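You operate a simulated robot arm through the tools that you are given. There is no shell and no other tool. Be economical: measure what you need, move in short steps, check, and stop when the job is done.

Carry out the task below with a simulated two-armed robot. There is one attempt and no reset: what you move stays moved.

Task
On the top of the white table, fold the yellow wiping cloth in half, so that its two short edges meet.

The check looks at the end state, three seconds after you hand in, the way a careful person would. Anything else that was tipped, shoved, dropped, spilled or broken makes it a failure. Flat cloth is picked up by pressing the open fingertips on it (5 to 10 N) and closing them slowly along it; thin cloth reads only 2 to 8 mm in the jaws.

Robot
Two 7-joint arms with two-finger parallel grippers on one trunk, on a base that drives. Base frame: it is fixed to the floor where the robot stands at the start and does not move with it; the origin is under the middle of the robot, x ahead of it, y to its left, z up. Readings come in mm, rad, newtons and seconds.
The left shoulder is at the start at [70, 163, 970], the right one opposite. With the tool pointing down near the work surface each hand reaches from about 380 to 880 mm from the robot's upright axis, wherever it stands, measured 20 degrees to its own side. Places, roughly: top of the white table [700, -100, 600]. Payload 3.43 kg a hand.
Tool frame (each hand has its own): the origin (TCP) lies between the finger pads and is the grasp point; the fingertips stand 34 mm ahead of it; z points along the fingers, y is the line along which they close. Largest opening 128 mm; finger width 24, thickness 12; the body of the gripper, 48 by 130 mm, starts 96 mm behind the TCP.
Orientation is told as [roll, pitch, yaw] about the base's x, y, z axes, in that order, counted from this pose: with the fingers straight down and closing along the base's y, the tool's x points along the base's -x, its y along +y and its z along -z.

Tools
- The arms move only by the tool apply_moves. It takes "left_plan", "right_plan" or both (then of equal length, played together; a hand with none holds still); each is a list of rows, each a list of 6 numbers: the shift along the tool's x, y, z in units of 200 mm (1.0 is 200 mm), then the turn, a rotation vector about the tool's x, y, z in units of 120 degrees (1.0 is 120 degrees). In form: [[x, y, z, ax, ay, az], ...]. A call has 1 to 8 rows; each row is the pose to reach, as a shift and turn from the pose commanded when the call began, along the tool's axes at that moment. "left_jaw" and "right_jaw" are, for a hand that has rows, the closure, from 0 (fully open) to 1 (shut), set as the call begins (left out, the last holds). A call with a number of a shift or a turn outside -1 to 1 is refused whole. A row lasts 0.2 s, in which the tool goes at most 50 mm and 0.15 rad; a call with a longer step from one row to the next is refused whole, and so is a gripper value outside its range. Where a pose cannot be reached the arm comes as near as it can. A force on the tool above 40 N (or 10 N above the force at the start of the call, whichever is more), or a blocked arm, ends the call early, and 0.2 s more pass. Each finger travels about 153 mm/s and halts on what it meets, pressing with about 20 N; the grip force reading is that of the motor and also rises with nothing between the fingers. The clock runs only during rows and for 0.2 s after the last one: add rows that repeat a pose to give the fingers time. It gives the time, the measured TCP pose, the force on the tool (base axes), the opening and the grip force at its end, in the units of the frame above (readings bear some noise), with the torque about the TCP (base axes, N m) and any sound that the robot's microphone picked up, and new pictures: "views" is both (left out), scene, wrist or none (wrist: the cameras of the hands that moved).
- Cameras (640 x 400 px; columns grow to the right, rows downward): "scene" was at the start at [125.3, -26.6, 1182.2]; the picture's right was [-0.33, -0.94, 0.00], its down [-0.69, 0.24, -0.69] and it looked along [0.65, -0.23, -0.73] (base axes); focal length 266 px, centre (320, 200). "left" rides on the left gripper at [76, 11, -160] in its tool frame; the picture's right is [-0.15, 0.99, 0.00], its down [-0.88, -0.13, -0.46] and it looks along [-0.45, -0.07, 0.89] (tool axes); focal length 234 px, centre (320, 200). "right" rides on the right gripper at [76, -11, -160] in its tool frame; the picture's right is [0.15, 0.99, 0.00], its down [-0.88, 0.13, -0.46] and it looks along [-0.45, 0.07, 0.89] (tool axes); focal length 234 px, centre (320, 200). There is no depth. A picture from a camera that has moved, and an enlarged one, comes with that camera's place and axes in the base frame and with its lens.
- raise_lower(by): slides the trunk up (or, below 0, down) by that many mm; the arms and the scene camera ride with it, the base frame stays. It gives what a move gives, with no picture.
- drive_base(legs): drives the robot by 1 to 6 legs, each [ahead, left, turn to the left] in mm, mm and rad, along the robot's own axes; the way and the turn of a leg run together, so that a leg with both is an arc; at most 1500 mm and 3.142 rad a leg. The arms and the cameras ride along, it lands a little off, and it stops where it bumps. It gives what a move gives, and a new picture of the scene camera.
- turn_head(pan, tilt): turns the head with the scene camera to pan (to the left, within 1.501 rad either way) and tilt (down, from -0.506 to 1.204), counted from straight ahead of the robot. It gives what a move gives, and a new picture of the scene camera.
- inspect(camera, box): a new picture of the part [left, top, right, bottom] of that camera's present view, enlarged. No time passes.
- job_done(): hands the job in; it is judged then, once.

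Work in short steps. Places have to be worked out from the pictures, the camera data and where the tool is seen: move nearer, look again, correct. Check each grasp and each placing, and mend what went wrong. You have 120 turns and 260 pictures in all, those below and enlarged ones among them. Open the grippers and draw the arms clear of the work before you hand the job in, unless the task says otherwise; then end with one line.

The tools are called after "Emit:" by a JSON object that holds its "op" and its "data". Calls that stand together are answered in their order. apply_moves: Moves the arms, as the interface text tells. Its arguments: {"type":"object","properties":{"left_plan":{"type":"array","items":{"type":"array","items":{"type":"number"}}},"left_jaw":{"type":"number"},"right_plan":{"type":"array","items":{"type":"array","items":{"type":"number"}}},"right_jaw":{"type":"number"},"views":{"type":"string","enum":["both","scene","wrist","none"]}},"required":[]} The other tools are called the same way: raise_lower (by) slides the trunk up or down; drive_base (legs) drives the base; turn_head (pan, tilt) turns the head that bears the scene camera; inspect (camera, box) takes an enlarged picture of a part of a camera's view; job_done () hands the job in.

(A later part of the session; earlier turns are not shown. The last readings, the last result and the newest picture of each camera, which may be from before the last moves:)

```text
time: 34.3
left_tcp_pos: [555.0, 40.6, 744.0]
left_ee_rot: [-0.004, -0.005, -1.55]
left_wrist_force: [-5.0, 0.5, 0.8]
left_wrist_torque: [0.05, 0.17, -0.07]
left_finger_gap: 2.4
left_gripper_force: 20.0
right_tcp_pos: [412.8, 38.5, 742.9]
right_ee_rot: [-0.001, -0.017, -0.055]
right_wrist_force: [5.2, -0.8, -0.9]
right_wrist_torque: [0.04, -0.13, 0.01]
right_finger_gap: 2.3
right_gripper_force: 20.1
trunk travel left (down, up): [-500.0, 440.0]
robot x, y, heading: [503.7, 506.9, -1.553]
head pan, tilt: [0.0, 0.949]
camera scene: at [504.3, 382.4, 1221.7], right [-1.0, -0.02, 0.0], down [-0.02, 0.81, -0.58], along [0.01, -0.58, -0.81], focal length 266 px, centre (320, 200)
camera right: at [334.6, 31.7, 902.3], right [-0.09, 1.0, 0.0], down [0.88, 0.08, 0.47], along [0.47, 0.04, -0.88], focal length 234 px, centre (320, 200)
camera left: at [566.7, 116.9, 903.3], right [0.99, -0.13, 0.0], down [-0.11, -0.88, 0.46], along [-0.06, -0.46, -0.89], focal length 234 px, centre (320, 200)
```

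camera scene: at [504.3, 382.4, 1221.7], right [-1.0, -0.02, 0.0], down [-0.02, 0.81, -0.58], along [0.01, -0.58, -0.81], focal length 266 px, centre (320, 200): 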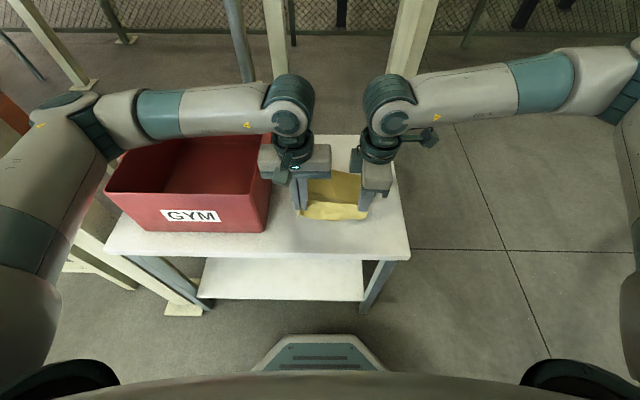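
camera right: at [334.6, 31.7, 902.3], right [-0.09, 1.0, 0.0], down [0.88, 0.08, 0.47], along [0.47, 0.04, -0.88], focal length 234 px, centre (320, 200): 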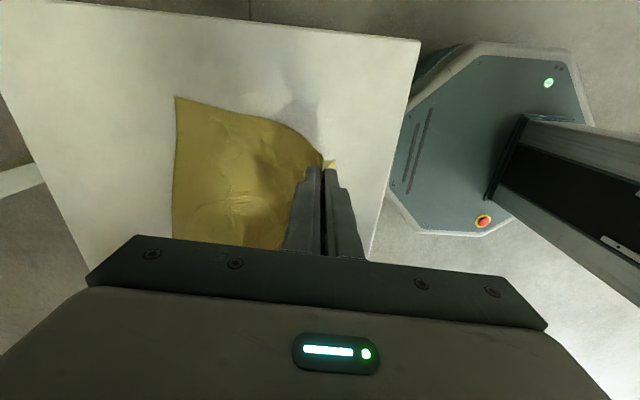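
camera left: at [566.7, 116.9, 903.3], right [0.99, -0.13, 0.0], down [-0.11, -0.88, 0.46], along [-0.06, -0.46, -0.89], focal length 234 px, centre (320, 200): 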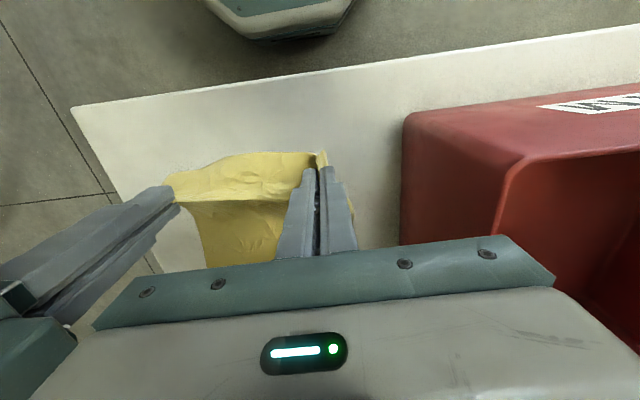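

Both grips hold, with the cloth taut between them, but the cloth has bunched and its far edge has slid to about y=-125. Folding the far edge toward me, with fingers tipping forward, should give a cleaner fold. First I'll hang the cloth and re-lay it flat.

Emit:
{"op": "apply_moves", "data": {"left_plan": [[-0.05, 0, -0.2, 0, 0, 0], [-0.15, 0, -0.4, 0, 0, 0], [-0.28, -0.005, -0.58, 0, 0, 0], [-0.42, -0.01, -0.75, 0, 0, 0], [-0.575, -0.011, -0.85, 0, 0, 0]], "right_plan": [[-0.003, -0.05, -0.2, 0, 0, 0], [-0.008, -0.15, -0.4, 0, 0, 0], [-0.015, -0.28, -0.58, 0, 0, 0], [-0.023, -0.42, -0.75, 0, 0, 0], [-0.031, -0.575, -0.85, 0, 0, 0]], "views": "scene"}}

```text
time: 35.5
left_tcp_pos: [555.2, -76.7, 916.0]
left_ee_rot: [-0.002, -0.003, -1.552]
left_wrist_force: [-1.2, 0.8, -0.6]
left_wrist_torque: [0.05, 0.03, -0.05]
left_finger_gap: 2.4
left_gripper_force: 19.5
right_tcp_pos: [455.7, 23.3, 854.2]
right_ee_rot: [0.002, -0.016, -0.055]
right_wrist_force: [0.5, -1.8, 0.1]
right_wrist_torque: [-0.02, 0.04, 0.02]
right_finger_gap: 1.8
right_gripper_force: 20.3
right hand out of reach, approached as far as the arm can: row 1, 2, 3, 4, 5
trunk travel left (down, up): [-500.0, 440.0]
robot x, y, heading: [503.3, 506.5, -1.551]
head pan, tilt: [0.0, 0.949]
camera scene: at [503.9, 381.9, 1221.7], right [-1.0, -0.02, 0.0], down [-0.02, 0.81, -0.58], along [0.01, -0.58, -0.81], focal length 266 px, centre (320, 200)
```

scene: 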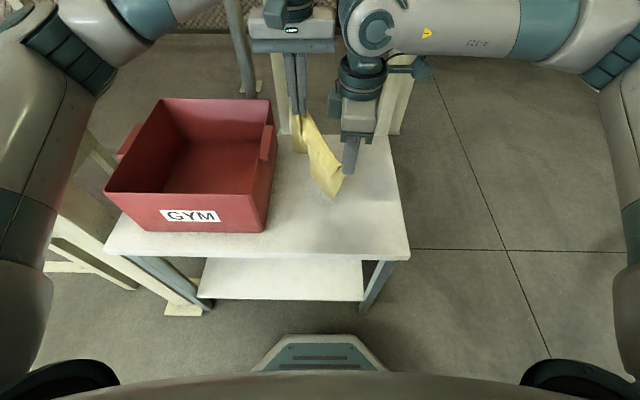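

The right arm is at its limit with that yaw. I'll turn it partly back while moving it level with the left hand.

Emit:
{"op": "apply_moves", "data": {"right_plan": [[0.03, -0.0, -0.05, 0, 0, 0.068], [0.06, -0.08, -0.1, 0, 0, 0.136], [0.1, -0.2, -0.16, 0, 0, 0.204], [0.13, -0.3, -0.21, 0, 0, 0.272], [0.16, -0.4, -0.26, 0, 0, 0.34], [0.19, -0.51, -0.31, 0, 0, 0.408]], "views": "scene"}}

```text
time: 36.9
left_tcp_pos: [555.1, -74.5, 915.0]
left_ee_rot: [-0.004, -0.004, -1.55]
left_wrist_force: [-0.3, -0.3, -0.1]
left_wrist_torque: [0.01, -0.02, 0.01]
left_finger_gap: 2.2
left_gripper_force: 19.4
right_tcp_pos: [412.1, -78.5, 922.9]
right_ee_rot: [0.014, -0.011, -0.913]
right_wrist_force: [-0.1, -0.5, -0.6]
right_wrist_torque: [-0.01, -0.01, 0.03]
right_finger_gap: 1.8
right_gripper_force: 19.8
trunk travel left (down, up): [-500.0, 440.0]
robot x, y, heading: [500.1, 507.7, -1.554]
head pan, tilt: [0.0, 0.949]
camera scene: at [504.2, 382.3, 1221.7], right [-1.0, -0.02, 0.0], down [-0.02, 0.81, -0.58], along [0.01, -0.58, -0.81], focal length 266 px, centre (320, 200)
```

scene: 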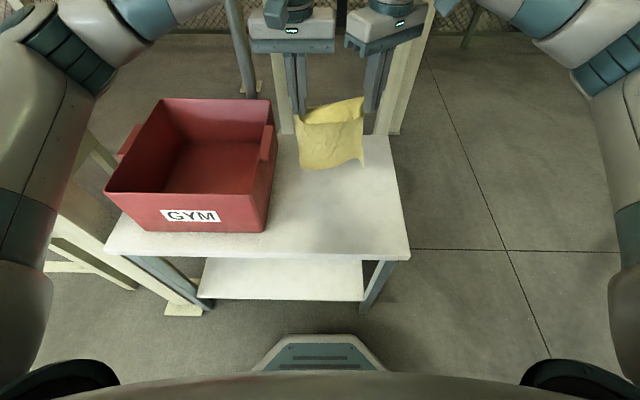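

Let me zoom in on the hanging cloth.

Emit:
{"op": "inspect", "data": {"camera": "scene", "box": [260, 60, 420, 180]}}

Emit:
{"op": "inspect", "data": {"camera": "right", "box": [160, 50, 640, 350]}}

```text
3.33 times, centred on (340, 120) of scene
camera zoom: at [504.2, 382.3, 1221.7], right [-1.0, -0.02, 0.0], down [-0.02, 0.81, -0.58], along [0.01, -0.58, -0.81], focal length 888 px, centre (253, 467)
```

zoom: 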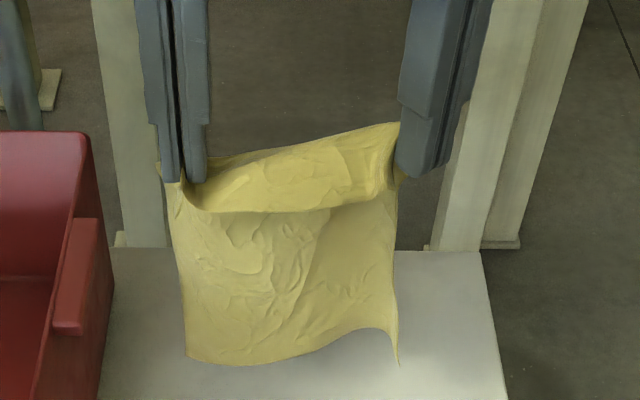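

```text
1.33 times, centred on (400, 200) of right
camera zoom: at [355.6, -24.9, 1082.2], right [0.69, 0.72, 0.01], down [0.63, -0.62, 0.47], along [0.34, -0.32, -0.88], focal length 312 px, centre (213, 200)
```

zoom: 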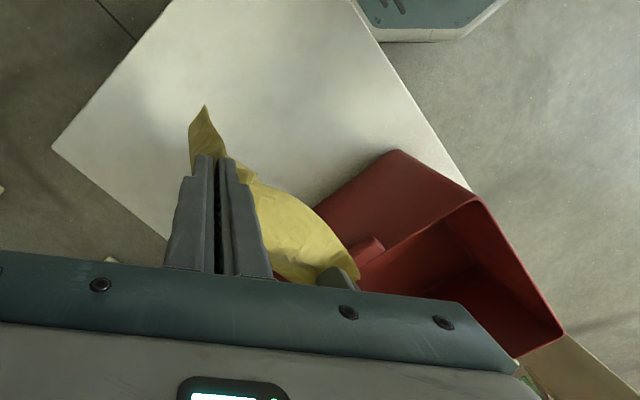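

The cloth hangs cleanly from both hands, its lower edge near the table. I'll carry it 110 mm further away, let it settle, and then lay it down toward me.

Emit:
{"op": "apply_moves", "data": {"left_plan": [[-0.1, 0, 0, 0, 0, 0], [-0.2, 0, 0, 0, 0, 0], [-0.3, 0, 0, 0, 0, 0], [-0.4, 0, 0, 0, 0, 0], [-0.5, 0, 0, 0, 0, 0], [-0.55, 0, 0, 0, 0, 0], [-0.55, 0, 0, 0, 0, 0], [-0.55, 0, 0, 0, 0, 0]], "right_plan": [[-0.079, -0.061, 0, 0, 0, 0], [-0.158, -0.122, 0, 0, 0, 0], [-0.237, -0.183, 0, 0, 0, 0], [-0.316, -0.244, 0, 0, 0, 0], [-0.395, -0.305, 0, 0, 0, 0], [-0.435, -0.336, 0, 0, 0, 0], [-0.435, -0.336, 0.02, 0, 0, 0], [-0.435, -0.336, 0.04, 0, 0, 0]], "views": "scene"}}

Emit:
{"op": "inspect", "data": {"camera": "scene", "box": [240, 0, 440, 200]}}

```text
time: 38.7
left_tcp_pos: [557.6, -186.1, 915.0]
left_ee_rot: [-0.004, -0.005, -1.551]
left_wrist_force: [0.4, 0.0, -0.4]
left_wrist_torque: [0.0, 0.0, -0.01]
left_finger_gap: 2.5
left_gripper_force: 19.6
right_tcp_pos: [414.7, -186.7, 917.3]
right_ee_rot: [0.012, -0.011, -0.909]
right_wrist_force: [0.5, 1.0, 0.3]
right_wrist_torque: [0.01, 0.03, 0.03]
right_finger_gap: 1.9
right_gripper_force: 19.8
trunk travel left (down, up): [-500.0, 440.0]
robot x, y, heading: [499.8, 509.3, -1.549]
head pan, tilt: [0.0, 0.949]
camera scene: at [504.1, 382.4, 1221.8], right [-1.0, -0.02, 0.0], down [-0.02, 0.81, -0.58], along [0.01, -0.58, -0.81], focal length 266 px, centre (320, 200)
```

scene: 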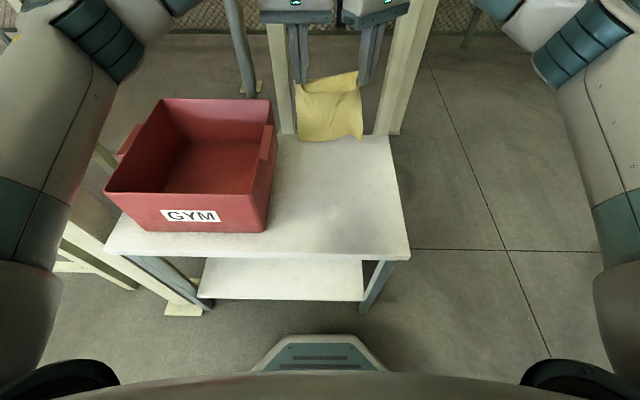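

```text
2.00 times, centred on (340, 100) of scene
camera zoom: at [504.1, 382.4, 1221.8], right [-1.0, -0.02, 0.0], down [-0.02, 0.81, -0.58], along [0.01, -0.58, -0.81], focal length 533 px, centre (280, 400)
```

zoom: 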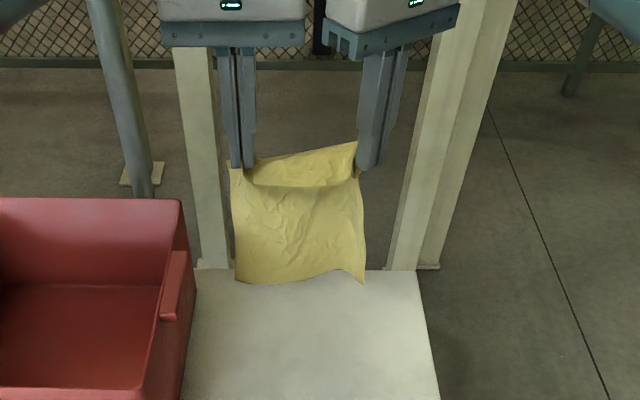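

The lower edge hangs above y≈-190. I'll lower until it touches, then sweep the hands toward me in an arc to lay the cloth flat.

Emit:
{"op": "apply_moves", "data": {"left_plan": [[-0.01, 0, 0.09, 0, 0, 0], [-0.02, 0, 0.18, 0, 0, 0], [0.155, 0.003, 0.205, 0, 0, 0], [0.33, 0.006, 0.24, 0, 0, 0], [0.49, 0.009, 0.325, 0, 0, 0], [0.64, 0.012, 0.42, 0, 0, 0]], "right_plan": [[-0.008, -0.006, 0.1, 0, 0, 0], [-0.016, -0.012, 0.19, 0, 0, 0], [0.123, 0.095, 0.215, 0, 0, 0], [0.261, 0.202, 0.25, 0, 0, 0], [0.388, 0.299, 0.335, 0, 0, 0], [0.506, 0.391, 0.43, 0, 0, 0]], "views": "scene"}}

Emit:
{"op": "inspect", "data": {"camera": "scene", "box": [260, 60, 420, 180]}}

```text
time: 40.1
left_tcp_pos: [556.9, -56.5, 830.5]
left_ee_rot: [-0.002, -0.006, -1.55]
left_wrist_force: [0.3, -0.3, -1.0]
left_wrist_torque: [0.0, 0.01, 0.05]
left_finger_gap: 2.2
left_gripper_force: 19.8
right_tcp_pos: [414.0, -57.6, 829.2]
right_ee_rot: [0.012, -0.012, -0.911]
right_wrist_force: [-0.2, 0.3, 0.5]
right_wrist_torque: [-0.02, 0.01, 0.02]
right_finger_gap: 1.8
right_gripper_force: 20.4
trunk travel left (down, up): [-500.0, 440.0]
robot x, y, heading: [500.9, 506.8, -1.551]
head pan, tilt: [0.0, 0.949]
camera scene: at [504.2, 382.8, 1221.9], right [-1.0, -0.02, 0.0], down [-0.02, 0.81, -0.58], along [0.01, -0.58, -0.81], focal length 266 px, centre (320, 200)
```

scene: 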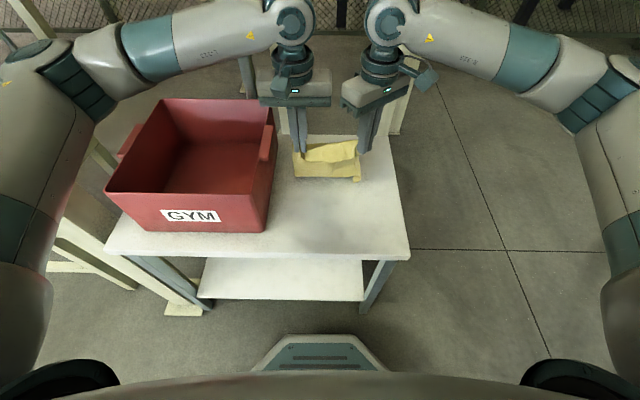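

```text
3.33 times, centred on (340, 120) of scene
camera zoom: at [504.2, 382.8, 1221.9], right [-1.0, -0.02, 0.0], down [-0.02, 0.81, -0.58], along [0.01, -0.58, -0.81], focal length 888 px, centre (253, 467)
```

zoom: 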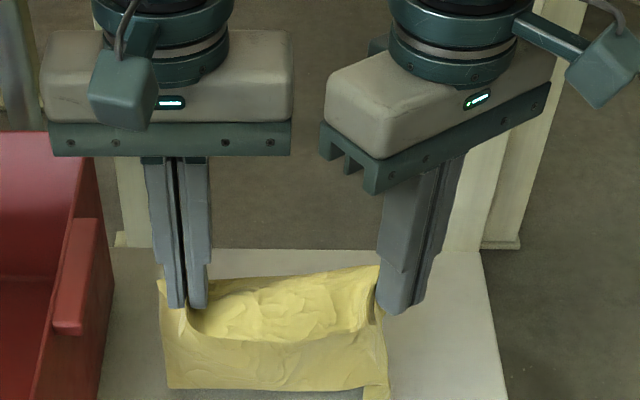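

The geometry here is unclear, so I'll look with the wrist cameras.

Emit:
{"op": "inspect", "data": {"camera": "left", "box": [0, 0, 640, 400]}}

Emit:
{"op": "inspect", "data": {"camera": "right", "box": [0, 0, 640, 400]}}

```text
1.00 times, centred on (320, 200) of left (not enlarged: the box is as wide or as high as the picture)
camera zoom: at [568.4, 20.3, 990.1], right [0.99, -0.13, 0.0], down [-0.11, -0.88, 0.46], along [-0.06, -0.46, -0.89], focal length 234 px, centre (320, 200)
```

zoom: 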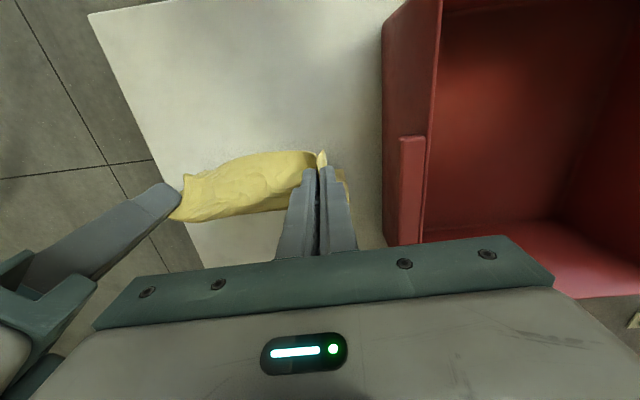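

```text
1.00 times, centred on (320, 200) of right (not enlarged: the box is as wide or as high as the picture)
camera zoom: at [357.8, -4.6, 988.8], right [0.69, 0.72, 0.01], down [0.64, -0.61, 0.47], along [0.34, -0.32, -0.88], focal length 234 px, centre (320, 200)
```

zoom: 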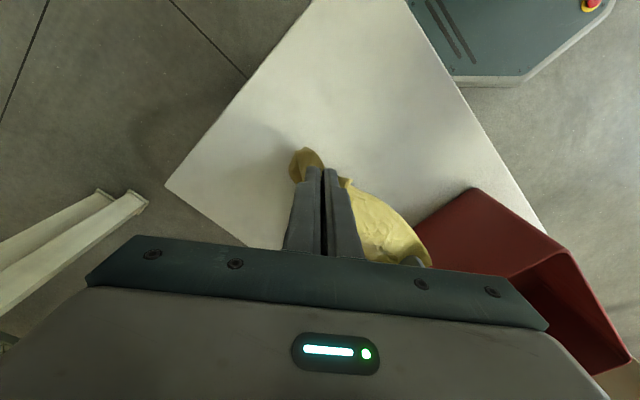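

The cloth slopes from the hands to its lower edge, which is on the table at about y=-115. I'll finish laying it down toward me.

Emit:
{"op": "apply_moves", "data": {"left_plan": [[0.12, 0, 0.07, 0, 0, 0], [0.24, 0, 0.15, 0, 0, 0], [0.335, 0, 0.26, 0, 0, 0], [0.425, 0, 0.37, 0, 0, 0], [0.505, 0, 0.565, 0, 0, 0], [0.535, 0, 0.735, 0, 0, 0]], "right_plan": [[0.095, 0.073, 0.07, 0, 0, 0], [0.19, 0.147, 0.15, 0, 0, 0], [0.265, 0.205, 0.26, 0, 0, 0], [0.336, 0.26, 0.37, 0, 0, 0], [0.4, 0.309, 0.565, 0, 0, 0], [0.423, 0.327, 0.73, 0, 0, 0]], "views": "both"}}

```text
time: 41.5
left_tcp_pos: [553.6, 48.0, 682.2]
left_ee_rot: [-0.004, -0.005, -1.552]
left_wrist_force: [-0.1, 0.0, -0.4]
left_wrist_torque: [0.03, 0.0, -0.02]
left_finger_gap: 2.6
left_gripper_force: 19.4
right_tcp_pos: [415.9, 45.5, 685.1]
right_ee_rot: [0.013, -0.012, -0.91]
right_wrist_force: [0.2, 0.0, 0.7]
right_wrist_torque: [0.0, 0.02, 0.02]
right_finger_gap: 1.7
right_gripper_force: 19.5
trunk travel left (down, up): [-500.0, 440.0]
robot x, y, heading: [506.1, 503.7, -1.551]
head pan, tilt: [0.0, 0.949]
camera scene: at [504.2, 382.3, 1221.9], right [-1.0, -0.02, 0.0], down [-0.02, 0.81, -0.58], along [0.01, -0.58, -0.81], focal length 266 px, centre (320, 200)
camera right: at [358.9, 99.0, 844.1], right [0.69, 0.72, 0.01], down [0.64, -0.61, 0.47], along [0.34, -0.32, -0.88], focal length 234 px, centre (320, 200)
camera left: at [564.2, 124.7, 842.1], right [0.99, -0.13, 0.0], down [-0.11, -0.88, 0.46], along [-0.06, -0.46, -0.89], focal length 234 px, centre (320, 200)
```

scene: 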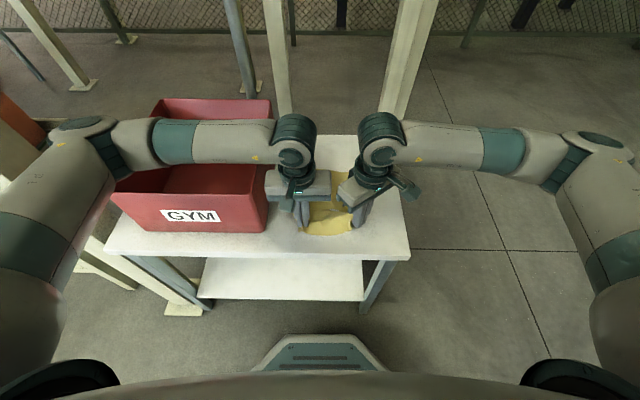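
right: 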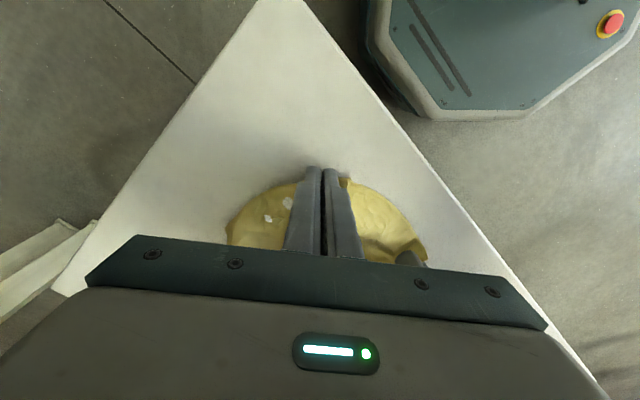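
left: 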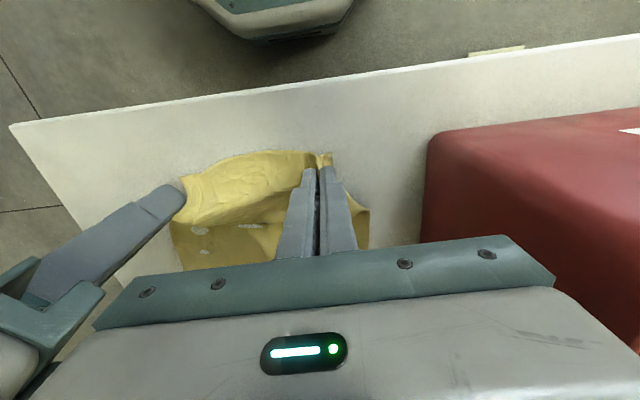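

Laid down. I'll open both hands, lift them clear and look at the cloth.

Emit:
{"op": "apply_moves", "data": {"left_plan": [[0, 0, 0, 0, 0, 0], [0, 0, -0.1, 0, 0, 0], [0, 0, -0.3, 0, 0, 0], [0, 0, -0.5, 0, 0, 0], [0, 0, -0.7, 0, 0, 0]], "right_plan": [[0, 0, 0, 0, 0, 0], [0, 0, -0.1, 0, 0, 0], [0, 0, -0.3, 0, 0, 0], [0.05, -0.13, -0.5, 0, 0, 0.06], [0.1, -0.25, -0.7, 0, 0, 0.12]], "left_jaw": 0.75, "right_jaw": 0.75, "views": "both"}}

```text
time: 42.7
left_tcp_pos: [553.6, 47.8, 823.2]
left_ee_rot: [-0.001, -0.003, -1.552]
left_wrist_force: [0.0, 0.5, 0.5]
left_wrist_torque: [-0.01, 0.0, 0.04]
left_finger_gap: 31.9
left_gripper_force: 0.1
right_tcp_pos: [362.7, 31.1, 824.7]
right_ee_rot: [0.015, -0.009, -1.162]
right_wrist_force: [0.4, -0.7, 0.0]
right_wrist_torque: [-0.06, -0.01, 0.01]
right_finger_gap: 31.9
right_gripper_force: 0.1
trunk travel left (down, up): [-500.0, 440.0]
robot x, y, heading: [502.9, 506.6, -1.548]
head pan, tilt: [0.0, 0.949]
camera scene: at [503.7, 383.4, 1221.8], right [-1.0, -0.02, 0.0], down [-0.02, 0.81, -0.58], along [0.01, -0.58, -0.81], focal length 266 px, centre (320, 200)
camera right: at [321.1, 98.1, 984.3], right [0.85, 0.53, 0.01], down [0.46, -0.76, 0.46], along [0.26, -0.39, -0.89], focal length 234 px, centre (320, 200)
camera left: at [563.5, 125.3, 982.7], right [0.99, -0.13, 0.0], down [-0.11, -0.88, 0.46], along [-0.06, -0.46, -0.89], focal length 234 px, centre (320, 200)
```

scene: 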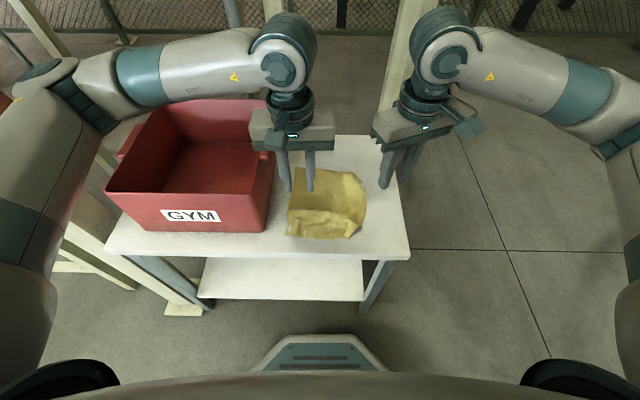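
right: 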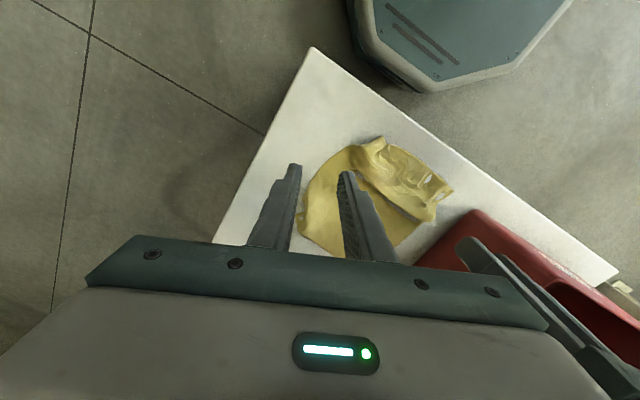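
left: 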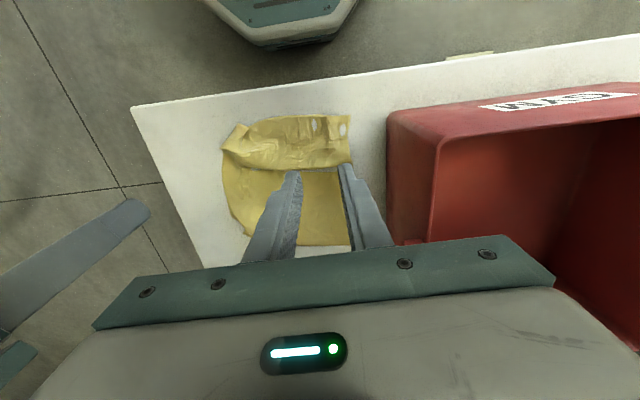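

Let me zoom in on the result, raising the left hand clear first.

Emit:
{"op": "apply_moves", "data": {"left_plan": [[-0.1, 0.0, -0.2, 0, 0, 0], [-0.3, 0.0, -0.3, 0, 0, 0], [-0.5, 0.0, -0.4, 0, 0, 0]], "right_plan": [[-0.1, 0, -0.2, 0, 0, 0], [-0.2, -0.1, -0.3, 0, 0, 0], [-0.3, -0.2, -0.4, 0, 0, 0]], "views": "none"}}

Emit:
{"op": "inspect", "data": {"camera": "scene", "box": [260, 150, 420, 260]}}

Emit:
{"op": "inspect", "data": {"camera": "left", "box": [80, 0, 480, 250]}}

```text
time: 43.5
left_tcp_pos: [557.6, -52.8, 903.1]
left_ee_rot: [-0.004, -0.003, -1.551]
left_wrist_force: [0.8, 0.3, -1.3]
left_wrist_torque: [-0.02, 0.02, 0.0]
left_finger_gap: 32.2
left_gripper_force: 0.0
right_tcp_pos: [348.2, -39.7, 903.7]
right_ee_rot: [0.014, -0.006, -1.16]
right_wrist_force: [-0.4, -0.6, -0.2]
right_wrist_torque: [0.02, -0.01, -0.02]
right_finger_gap: 32.1
right_gripper_force: 0.1
trunk travel left (down, up): [-500.0, 440.0]
robot x, y, heading: [503.0, 506.4, -1.551]
head pan, tilt: [0.0, 0.949]
```

```text
3.64 times, centred on (340, 205) of scene
camera zoom: at [504.1, 382.5, 1221.7], right [-1.0, -0.02, 0.0], down [-0.02, 0.81, -0.58], along [0.01, -0.58, -0.81], focal length 968 px, centre (247, 182)
```

zoom: 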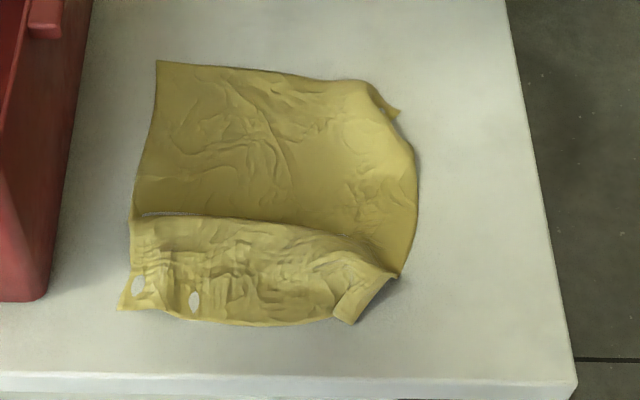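

```text
1.60 times, centred on (280, 125) of left
camera zoom: at [569.0, 24.2, 1063.8], right [0.99, -0.13, 0.0], down [-0.11, -0.88, 0.46], along [-0.06, -0.46, -0.89], focal length 375 px, centre (384, 320)
```

zoom: 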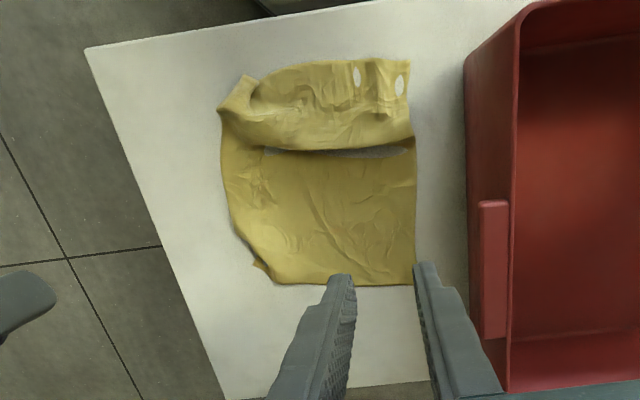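

Mostly flat, but the near-right corner is turned over and the far-right corner seems curled. I'll look at those from the right wrist camera.

Emit:
{"op": "inspect", "data": {"camera": "right", "box": [300, 60, 540, 210]}}

Emit:
{"op": "inspect", "data": {"camera": "scene", "box": [330, 165, 378, 240]}}

```text
2.67 times, centred on (420, 135) of right
camera zoom: at [305.9, 26.3, 1062.8], right [0.85, 0.53, 0.01], down [0.46, -0.76, 0.46], along [0.25, -0.39, -0.89], focal length 624 px, centre (53, 373)
```

zoom: 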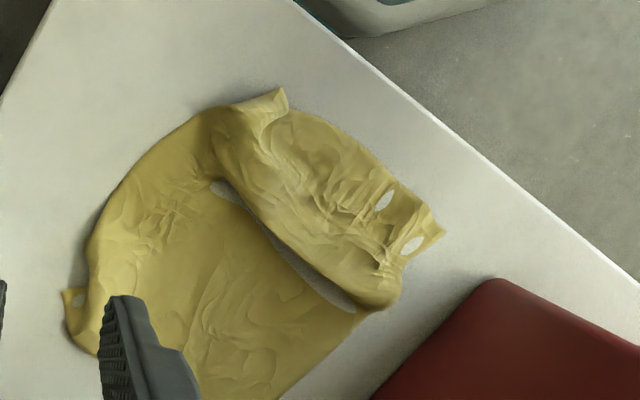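

```text
5.33 times, centred on (354, 202) of scene
camera zoom: at [504.1, 382.5, 1221.7], right [-1.0, -0.02, 0.0], down [-0.02, 0.81, -0.58], along [0.01, -0.58, -0.81], focal length 1420 px, centre (139, 187)
```

zoom: 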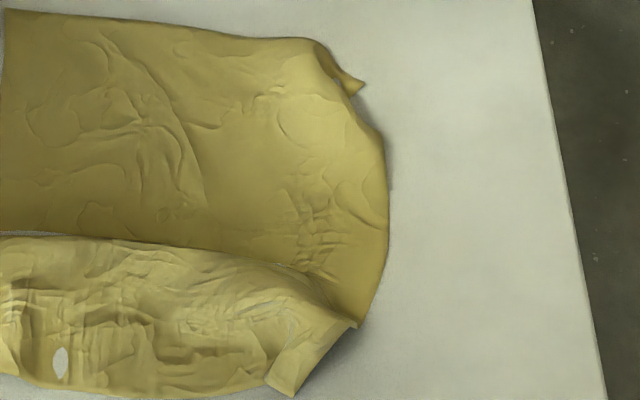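

The near-right corner is pulled inward to about (444, 85). I'll hold the cloth with the left hand and iron that corner outward with the right fingertips; first I move both above their press points.

Emit:
{"op": "apply_moves", "data": {"left_plan": [[0.06, 0.01, 0.16, 0, 0, 0], [0.12, 0.02, 0.32, 0, 0, 0], [0.17, 0.04, 0.48, 0, 0, 0], [0.22, 0.05, 0.64, 0, 0, 0], [0.26, 0.06, 0.8, 0, 0, 0], [0.288, 0.067, 0.96, 0, 0, 0]], "right_plan": [[0.05, 0.11, 0.16, 0, 0, 0.03], [0.1, 0.22, 0.32, 0, 0, 0.06], [0.15, 0.33, 0.48, 0, 0, 0.09], [0.2, 0.44, 0.64, 0, 0, 0.12], [0.25, 0.55, 0.8, 0, 0, 0.15], [0.297, 0.668, 0.96, 0, 0, 0.186]], "left_jaw": 1.0, "right_jaw": 1.0, "views": "wrist"}}

```text
time: 44.9
left_tcp_pos: [568.6, 7.7, 709.8]
left_ee_rot: [-0.005, -0.003, -1.551]
left_wrist_force: [-0.4, 0.8, -0.4]
left_wrist_torque: [0.0, 0.0, 0.0]
left_finger_gap: 0.0
left_gripper_force: 20.0
right_tcp_pos: [452.1, 70.0, 712.2]
right_ee_rot: [0.015, -0.002, -1.553]
right_wrist_force: [0.8, 0.6, 0.4]
right_wrist_torque: [-0.01, 0.0, 0.0]
right_finger_gap: 0.1
right_gripper_force: 20.0
trunk travel left (down, up): [-500.0, 440.0]
robot x, y, heading: [502.3, 506.6, -1.548]
head pan, tilt: [0.0, 0.949]
camera right: at [437.6, 145.8, 872.4], right [0.99, 0.16, 0.01], down [0.14, -0.88, 0.46], along [0.09, -0.45, -0.89], focal length 234 px, centre (320, 200)
camera left: at [580.6, 84.4, 870.5], right [0.99, -0.13, 0.0], down [-0.11, -0.88, 0.46], along [-0.06, -0.46, -0.89], focal length 234 px, centre (320, 200)
```

right: 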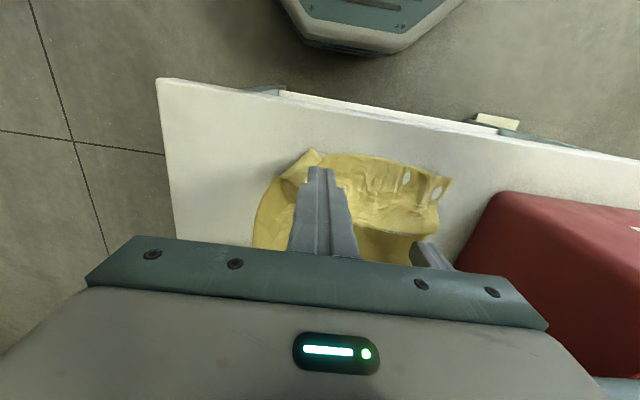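
left: 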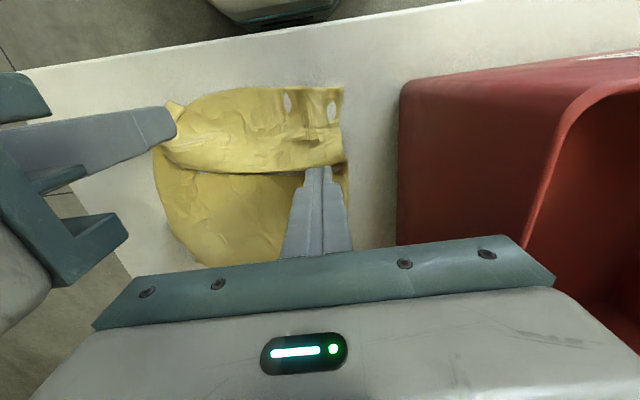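

Positioned. I'll press both down gently.

Emit:
{"op": "apply_moves", "data": {"left_plan": [[0, 0, 0.08, 0, 0, 0], [0, 0, 0.15, 0, 0, 0], [0, 0, 0.172, 0, 0, 0], [0, 0, 0.178, 0, 0, 0]], "right_plan": [[0, 0, 0.08, 0, 0, 0], [0, 0, 0.15, 0, 0, 0], [0, 0, 0.18, 0, 0, 0], [0, 0, 0.188, 0, 0, 0]], "views": "none"}}

```text
time: 45.9
left_tcp_pos: [569.2, 7.5, 676.7]
left_ee_rot: [-0.004, -0.004, -1.551]
left_wrist_force: [0.5, 0.1, 0.5]
left_wrist_torque: [0.01, 0.0, 0.01]
left_finger_gap: 0.1
left_gripper_force: 19.7
right_tcp_pos: [453.1, 69.2, 675.7]
right_ee_rot: [0.016, -0.004, -1.552]
right_wrist_force: [-0.8, 1.0, 11.2]
right_wrist_torque: [0.02, 0.12, 0.0]
right_finger_gap: 0.0
right_gripper_force: 20.4
trunk travel left (down, up): [-500.0, 440.0]
robot x, y, heading: [504.2, 504.1, -1.551]
head pan, tilt: [0.0, 0.949]
```

Now I'll press the left a little more and drag the right outward.

Emit:
{"op": "apply_moves", "data": {"left_plan": [[0, 0, 0.014, 0, 0, 0], [0, 0, 0.014, 0, 0, 0], [0, 0, 0.014, 0, 0, 0], [0, 0, 0.014, 0, 0, 0], [0, 0, 0.014, 0, 0, 0], [0, 0, 0.014, 0, 0, 0], [0, 0, 0.014, 0, 0, 0]], "right_plan": [[0, 0, 0, 0, 0, 0], [0.01, -0.05, 0, 0, 0, 0], [0.02, -0.1, 0, 0, 0, 0], [0.03, -0.15, 0, 0, 0, 0], [0.04, -0.2, 0, 0, 0, 0], [0.05, -0.25, 0, 0, 0, 0], [0.06, -0.3, 0, 0, 0, 0]], "views": "wrist"}}

```text
time: 47.5
left_tcp_pos: [568.5, 6.2, 675.3]
left_ee_rot: [-0.006, -0.01, -1.553]
left_wrist_force: [-4.7, -2.7, 37.8]
left_wrist_torque: [0.06, 0.17, -0.02]
left_finger_gap: 0.0
left_gripper_force: 19.7
right_tcp_pos: [391.5, 83.5, 676.5]
right_ee_rot: [0.015, -0.003, -1.552]
right_wrist_force: [8.9, -2.1, 14.0]
right_wrist_torque: [-0.09, -0.37, 0.02]
right_finger_gap: 0.0
right_gripper_force: 20.5
trunk travel left (down, up): [-500.0, 440.0]
robot x, y, heading: [502.8, 505.8, -1.556]
head pan, tilt: [0.0, 0.949]
camera right: at [376.8, 159.9, 835.0], right [0.99, 0.17, 0.02], down [0.14, -0.88, 0.46], along [0.09, -0.45, -0.89], focal length 234 px, centre (320, 200)
camera left: at [579.0, 85.1, 834.9], right [0.99, -0.13, 0.0], down [-0.11, -0.88, 0.47], along [-0.06, -0.46, -0.89], focal length 234 px, centre (320, 200)
```

right: 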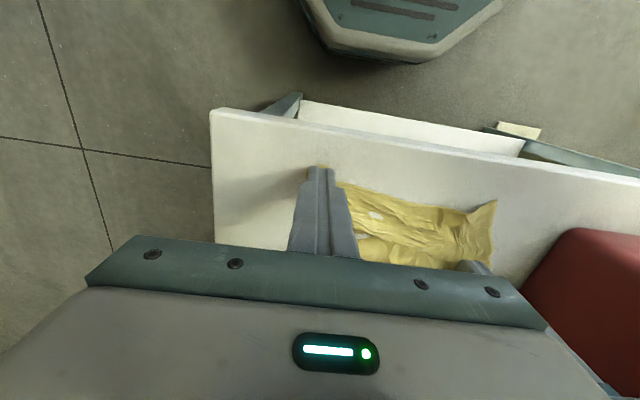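
left: 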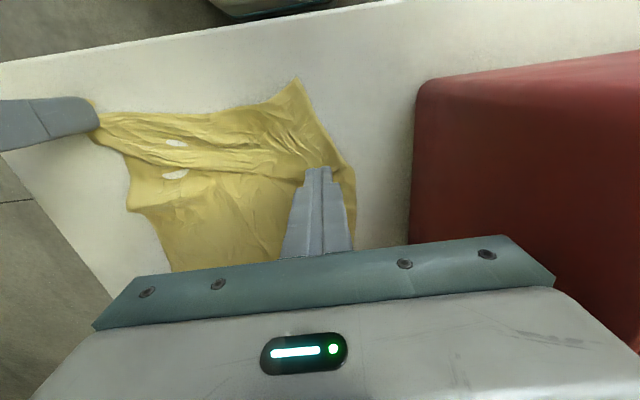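

The right corner is now well spread. Next I'll iron the near-left corner, which was pulled to about (561, 85), outward with the left hand while the right keeps holding.

Emit:
{"op": "apply_moves", "data": {"left_plan": [[0, 0, -0.08, 0, 0, 0], [0.15, -0.04, -0.08, 0, 0, 0], [0.31, -0.085, -0.08, 0, 0, 0], [0.31, -0.085, -0.02, 0, 0, 0], [0.31, -0.085, 0.0, 0, 0, 0], [0.31, -0.04, 0.0, 0, 0, 0], [0.31, 0.0, 0.0, 0, 0, 0], [0.31, 0.03, 0.0, 0, 0, 0]], "views": "wrist"}}

```text
time: 49.3
left_tcp_pos: [571.4, 69.9, 675.5]
left_ee_rot: [-0.005, -0.009, -1.552]
left_wrist_force: [-7.3, -0.6, 34.7]
left_wrist_torque: [0.23, 0.32, 0.03]
left_finger_gap: 0.1
left_gripper_force: 20.7
right_tcp_pos: [391.0, 83.4, 676.1]
right_ee_rot: [0.016, -0.005, -1.551]
right_wrist_force: [4.5, 0.5, 20.6]
right_wrist_torque: [-0.03, -0.24, 0.03]
right_finger_gap: 0.1
right_gripper_force: 19.9
trunk travel left (down, up): [-500.0, 440.0]
robot x, y, heading: [504.7, 508.3, -1.552]
head pan, tilt: [0.0, 0.949]
camera left: at [582.5, 147.4, 834.6], right [0.99, -0.13, 0.0], down [-0.11, -0.88, 0.47], along [-0.06, -0.46, -0.88], focal length 234 px, centre (320, 200)
```

left: 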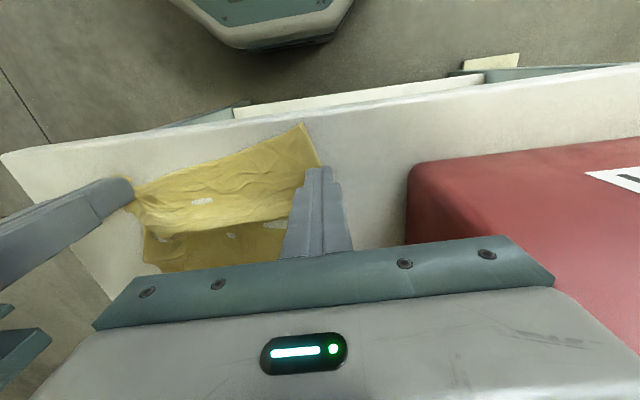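

Good. I'll lift both and view the whole cloth.

Emit:
{"op": "apply_moves", "data": {"left_plan": [[0, 0, -0.1, 0, 0, 0], [-0.1, 0, -0.3, 0, 0, 0], [-0.25, 0, -0.5, 0, 0, 0], [-0.4, 0, -0.7, 0, 0, 0], [-0.55, 0, -0.9, 0, 0, 0], [-0.7, 0, -1.0, 0, 0, 0]], "right_plan": [[0, 0, -0.1, 0, 0, 0], [-0.1, 0, -0.3, 0, 0, 0], [-0.25, -0.1, -0.5, 0, 0, 0], [-0.4, -0.2, -0.7, 0, 0, 0], [-0.55, -0.3, -0.9, 0, 0, 0], [-0.7, -0.4, -1.0, 0, 0, 0]], "views": "none"}}

Emit:
{"op": "inspect", "data": {"camera": "scene", "box": [260, 150, 420, 260]}}

```text
refused: row 3 steps farther than a row can; nothing moved
```

```text
3.64 times, centred on (340, 205) of scene
camera zoom: at [503.9, 386.1, 1222.5], right [-1.0, -0.02, 0.0], down [-0.02, 0.81, -0.58], along [0.01, -0.58, -0.81], focal length 968 px, centre (247, 182)
```

zoom: 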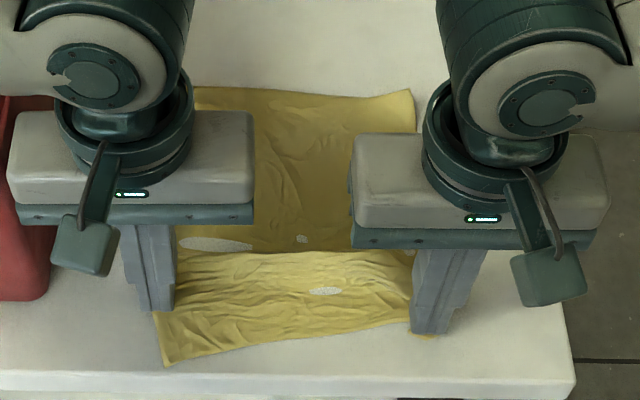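

The far-right corner seems to have unrolled as well. I'll lift clear in smaller steps.

Emit:
{"op": "apply_moves", "data": {"left_plan": [[0, 0, -0.1, 0, 0, 0], [-0.05, 0, -0.3, 0, 0, 0], [-0.15, 0, -0.5, 0, 0, 0], [-0.25, 0, -0.7, 0, 0, 0], [-0.35, 0, -0.9, 0, 0, 0], [-0.5, 0, -1.0, 0, 0, 0], [-0.7, 0, -1.0, 0, 0, 0]], "right_plan": [[0, 0, -0.1, 0, 0, 0], [-0.05, 0, -0.3, 0, 0, 0], [-0.12, -0.05, -0.5, 0, 0, 0], [-0.2, -0.1, -0.7, 0, 0, 0], [-0.25, -0.15, -0.9, 0, 0, 0], [-0.4, -0.25, -1.0, 0, 0, 0], [-0.55, -0.35, -1.0, 0, 0, 0]], "views": "none"}}

Emit:
{"op": "inspect", "data": {"camera": "scene", "box": [260, 150, 420, 260]}}

```text
time: 50.9
left_tcp_pos: [577.3, -71.9, 873.6]
left_ee_rot: [-0.001, -0.004, -1.552]
left_wrist_force: [-0.4, -0.3, 0.0]
left_wrist_torque: [0.01, 0.0, 0.02]
left_finger_gap: 0.1
left_gripper_force: 20.1
right_tcp_pos: [322.3, -32.0, 873.0]
right_ee_rot: [0.016, 0.0, -1.549]
right_wrist_force: [-0.5, -0.3, 0.7]
right_wrist_torque: [0.02, 0.0, -0.03]
right_finger_gap: 0.0
right_gripper_force: 19.4
trunk travel left (down, up): [-500.0, 440.0]
robot x, y, heading: [500.5, 506.7, -1.553]
head pan, tilt: [0.0, 0.949]
```

```text
3.64 times, centred on (340, 205) of scene
camera zoom: at [503.6, 381.5, 1221.6], right [-1.0, -0.02, 0.0], down [-0.02, 0.81, -0.58], along [0.01, -0.58, -0.81], focal length 968 px, centre (247, 182)
```

zoom: 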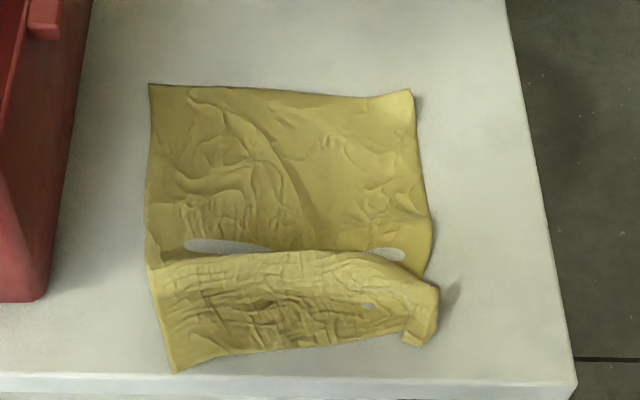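

Much better: the cloth is nearly flat, spanning y≈-128..118, with only the near-right corner curled. I'll hold the middle with the left hand and iron that corner out with the right.

Emit:
{"op": "apply_moves", "data": {"left_plan": [[0.05, -0.02, 0.18, 0, 0, 0], [0.1, -0.03, 0.36, 0, 0, 0], [0.15, -0.05, 0.54, 0, 0, 0], [0.22, -0.06, 0.72, 0, 0, 0], [0.28, -0.08, 0.88, 0, 0, 0], [0.31, -0.08, 0.97, 0, 0, 0], [0.31, -0.08, 0.993, 0, 0, 0]], "right_plan": [[0.08, 0.08, 0.16, 0, 0, 0], [0.16, 0.16, 0.32, 0, 0, 0], [0.24, 0.24, 0.48, 0, 0, 0], [0.32, 0.32, 0.64, 0, 0, 0], [0.4, 0.38, 0.8, 0, 0, 0], [0.45, 0.41, 0.95, 0, 0, 0], [0.45, 0.41, 0.985, 0, 0, 0]], "views": "wrist"}}

```text
time: 52.5
left_tcp_pos: [558.5, -9.8, 675.8]
left_ee_rot: [-0.004, -0.007, -1.551]
left_wrist_force: [0.5, 0.3, 5.3]
left_wrist_torque: [0.0, -0.04, 0.02]
left_finger_gap: 0.0
left_gripper_force: 19.8
right_tcp_pos: [405.6, 61.1, 678.8]
right_ee_rot: [0.016, -0.001, -1.552]
right_wrist_force: [-0.8, 0.5, 0.3]
right_wrist_torque: [0.02, -0.02, 0.01]
right_finger_gap: 0.0
right_gripper_force: 19.6
trunk travel left (down, up): [-500.0, 440.0]
robot x, y, heading: [502.8, 505.5, -1.548]
head pan, tilt: [0.0, 0.949]
camera right: at [391.2, 137.2, 838.6], right [0.99, 0.17, 0.01], down [0.14, -0.88, 0.46], along [0.09, -0.45, -0.89], focal length 234 px, centre (320, 200)
camera left: at [570.2, 67.7, 835.1], right [0.99, -0.13, 0.0], down [-0.11, -0.88, 0.46], along [-0.06, -0.46, -0.89], focal length 234 px, centre (320, 200)
```

right: 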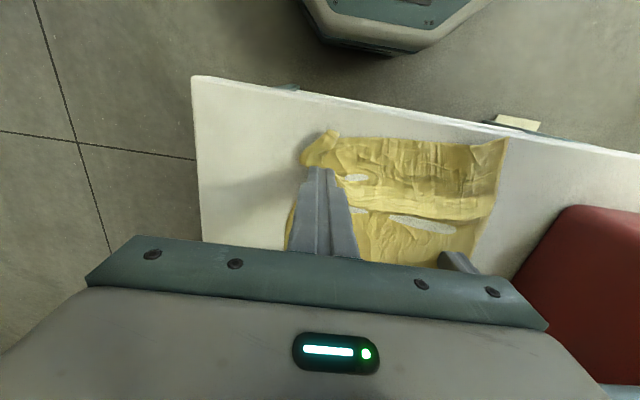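
left: 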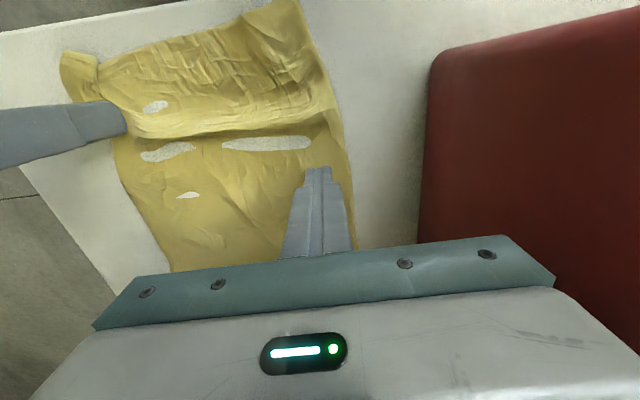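

The corner tip is at about (413, 101). I'll step the right fingertip onto it, press, and drag outward to about (376, 112).

Emit:
{"op": "apply_moves", "data": {"right_plan": [[0, 0.02, -0.1, 0, 0, 0], [0.14, 0.02, -0.1, 0, 0, 0], [0.14, 0.02, -0.02, 0, 0, 0], [0.14, 0.02, 0.025, 0, 0, 0], [0.17, -0.03, 0.025, 0, 0, 0], [0.2, -0.08, 0.025, 0, 0, 0], [0.23, -0.13, 0.025, 0, 0, 0], [0.25, -0.17, 0.025, 0, 0, 0]], "left_plan": [[0, 0, 0.005, 0, 0, 0], [0, 0, 0.005, 0, 0, 0], [0, 0, 0.005, 0, 0, 0], [0, 0, 0.005, 0, 0, 0], [0, 0, 0.005, 0, 0, 0], [0, 0, 0.005, 0, 0, 0], [0, 0, 0.005, 0, 0, 0], [0, 0, 0.005, 0, 0, 0]], "views": "wrist"}}

```text
time: 54.1
left_tcp_pos: [558.1, -9.1, 673.5]
left_ee_rot: [-0.006, -0.009, -1.553]
left_wrist_force: [-0.4, 1.6, 10.0]
left_wrist_torque: [0.12, -0.08, 0.0]
left_finger_gap: 0.0
left_gripper_force: 20.0
right_tcp_pos: [379.2, 106.2, 675.6]
right_ee_rot: [0.023, -0.01, -1.551]
right_wrist_force: [-0.2, 2.8, 23.5]
right_wrist_torque: [0.08, -0.07, -0.04]
right_finger_gap: 0.0
right_gripper_force: 19.8
trunk travel left (down, up): [-500.0, 440.0]
robot x, y, heading: [501.7, 505.6, -1.552]
head pan, tilt: [0.0, 0.949]
stopped in row 8 (right hand): the force on the tool passed its limit at 41 N (the readings are from after the stop); the commanded pose is now the measured one
camera right: at [364.2, 183.2, 834.6], right [0.99, 0.17, 0.02], down [0.14, -0.87, 0.47], along [0.1, -0.46, -0.88], focal length 234 px, centre (320, 200)
camera left: at [569.5, 68.8, 834.9], right [0.99, -0.13, 0.0], down [-0.11, -0.88, 0.46], along [-0.06, -0.46, -0.89], focal length 234 px, centre (320, 200)
```

right: 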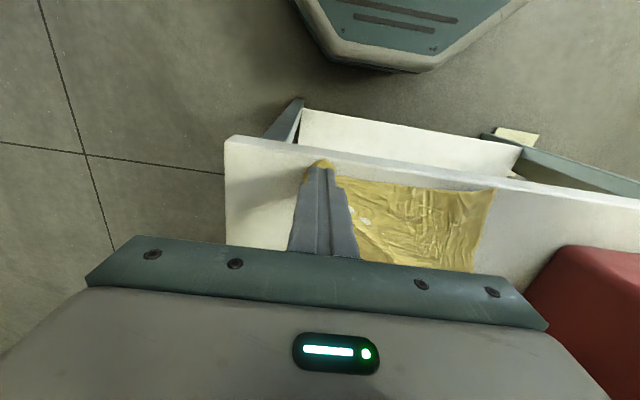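
left: 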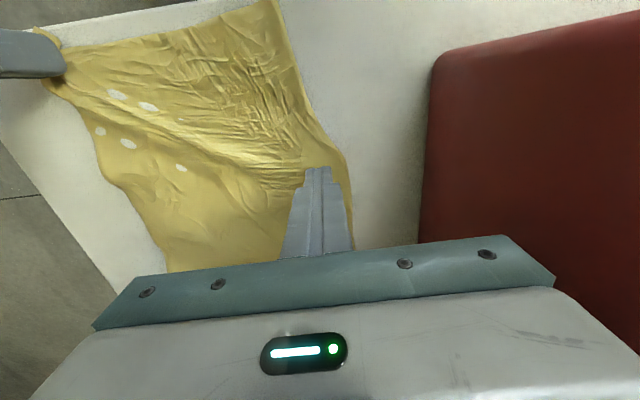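

The cloth is now nearly flat. I'll lift both hands well clear and look.

Emit:
{"op": "apply_moves", "data": {"left_plan": [[0, 0, -0.1, 0, 0, 0], [0, 0, -0.3, 0, 0, 0], [-0.05, 0, -0.5, 0, 0, 0], [-0.12, 0, -0.7, 0, 0, 0], [-0.2, 0, -0.9, 0, 0, 0], [-0.3, 0, -1.0, 0, 0, 0]], "right_plan": [[0, 0, -0.1, 0, 0, 0], [-0.05, 0, -0.3, 0, 0, 0], [-0.12, -0.05, -0.5, 0, 0, 0], [-0.2, -0.1, -0.7, 0, 0, 0], [-0.25, -0.15, -0.9, 0, 0, 0], [-0.4, -0.25, -1.0, 0, 0, 0]], "views": "none"}}

Emit:
{"op": "inspect", "data": {"camera": "scene", "box": [260, 150, 420, 260]}}

```text
time: 55.5
left_tcp_pos: [560.3, -69.1, 872.1]
left_ee_rot: [-0.005, -0.003, -1.554]
left_wrist_force: [-1.3, 0.3, 0.0]
left_wrist_torque: [0.02, -0.04, -0.01]
left_finger_gap: 0.0
left_gripper_force: 19.7
right_tcp_pos: [326.6, 23.3, 873.0]
right_ee_rot: [0.021, -0.007, -1.55]
right_wrist_force: [-0.3, -0.2, -0.4]
right_wrist_torque: [-0.02, -0.03, -0.03]
right_finger_gap: 0.0
right_gripper_force: 20.0
trunk travel left (down, up): [-500.0, 440.0]
robot x, y, heading: [501.9, 504.6, -1.551]
head pan, tilt: [0.0, 0.949]
```

```text
3.64 times, centred on (340, 205) of scene
camera zoom: at [503.3, 381.9, 1221.6], right [-1.0, -0.02, 0.0], down [-0.02, 0.81, -0.58], along [0.01, -0.58, -0.81], focal length 968 px, centre (247, 182)
```

zoom: 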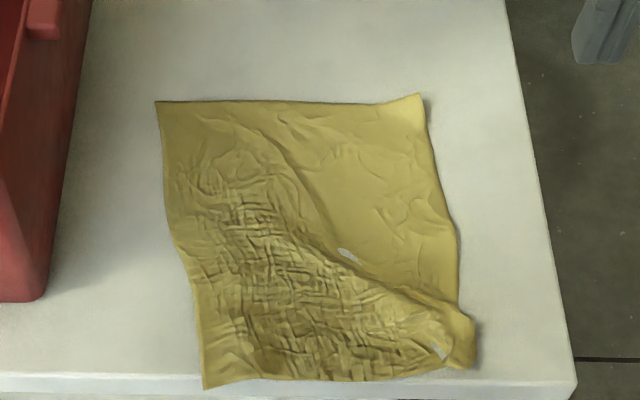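

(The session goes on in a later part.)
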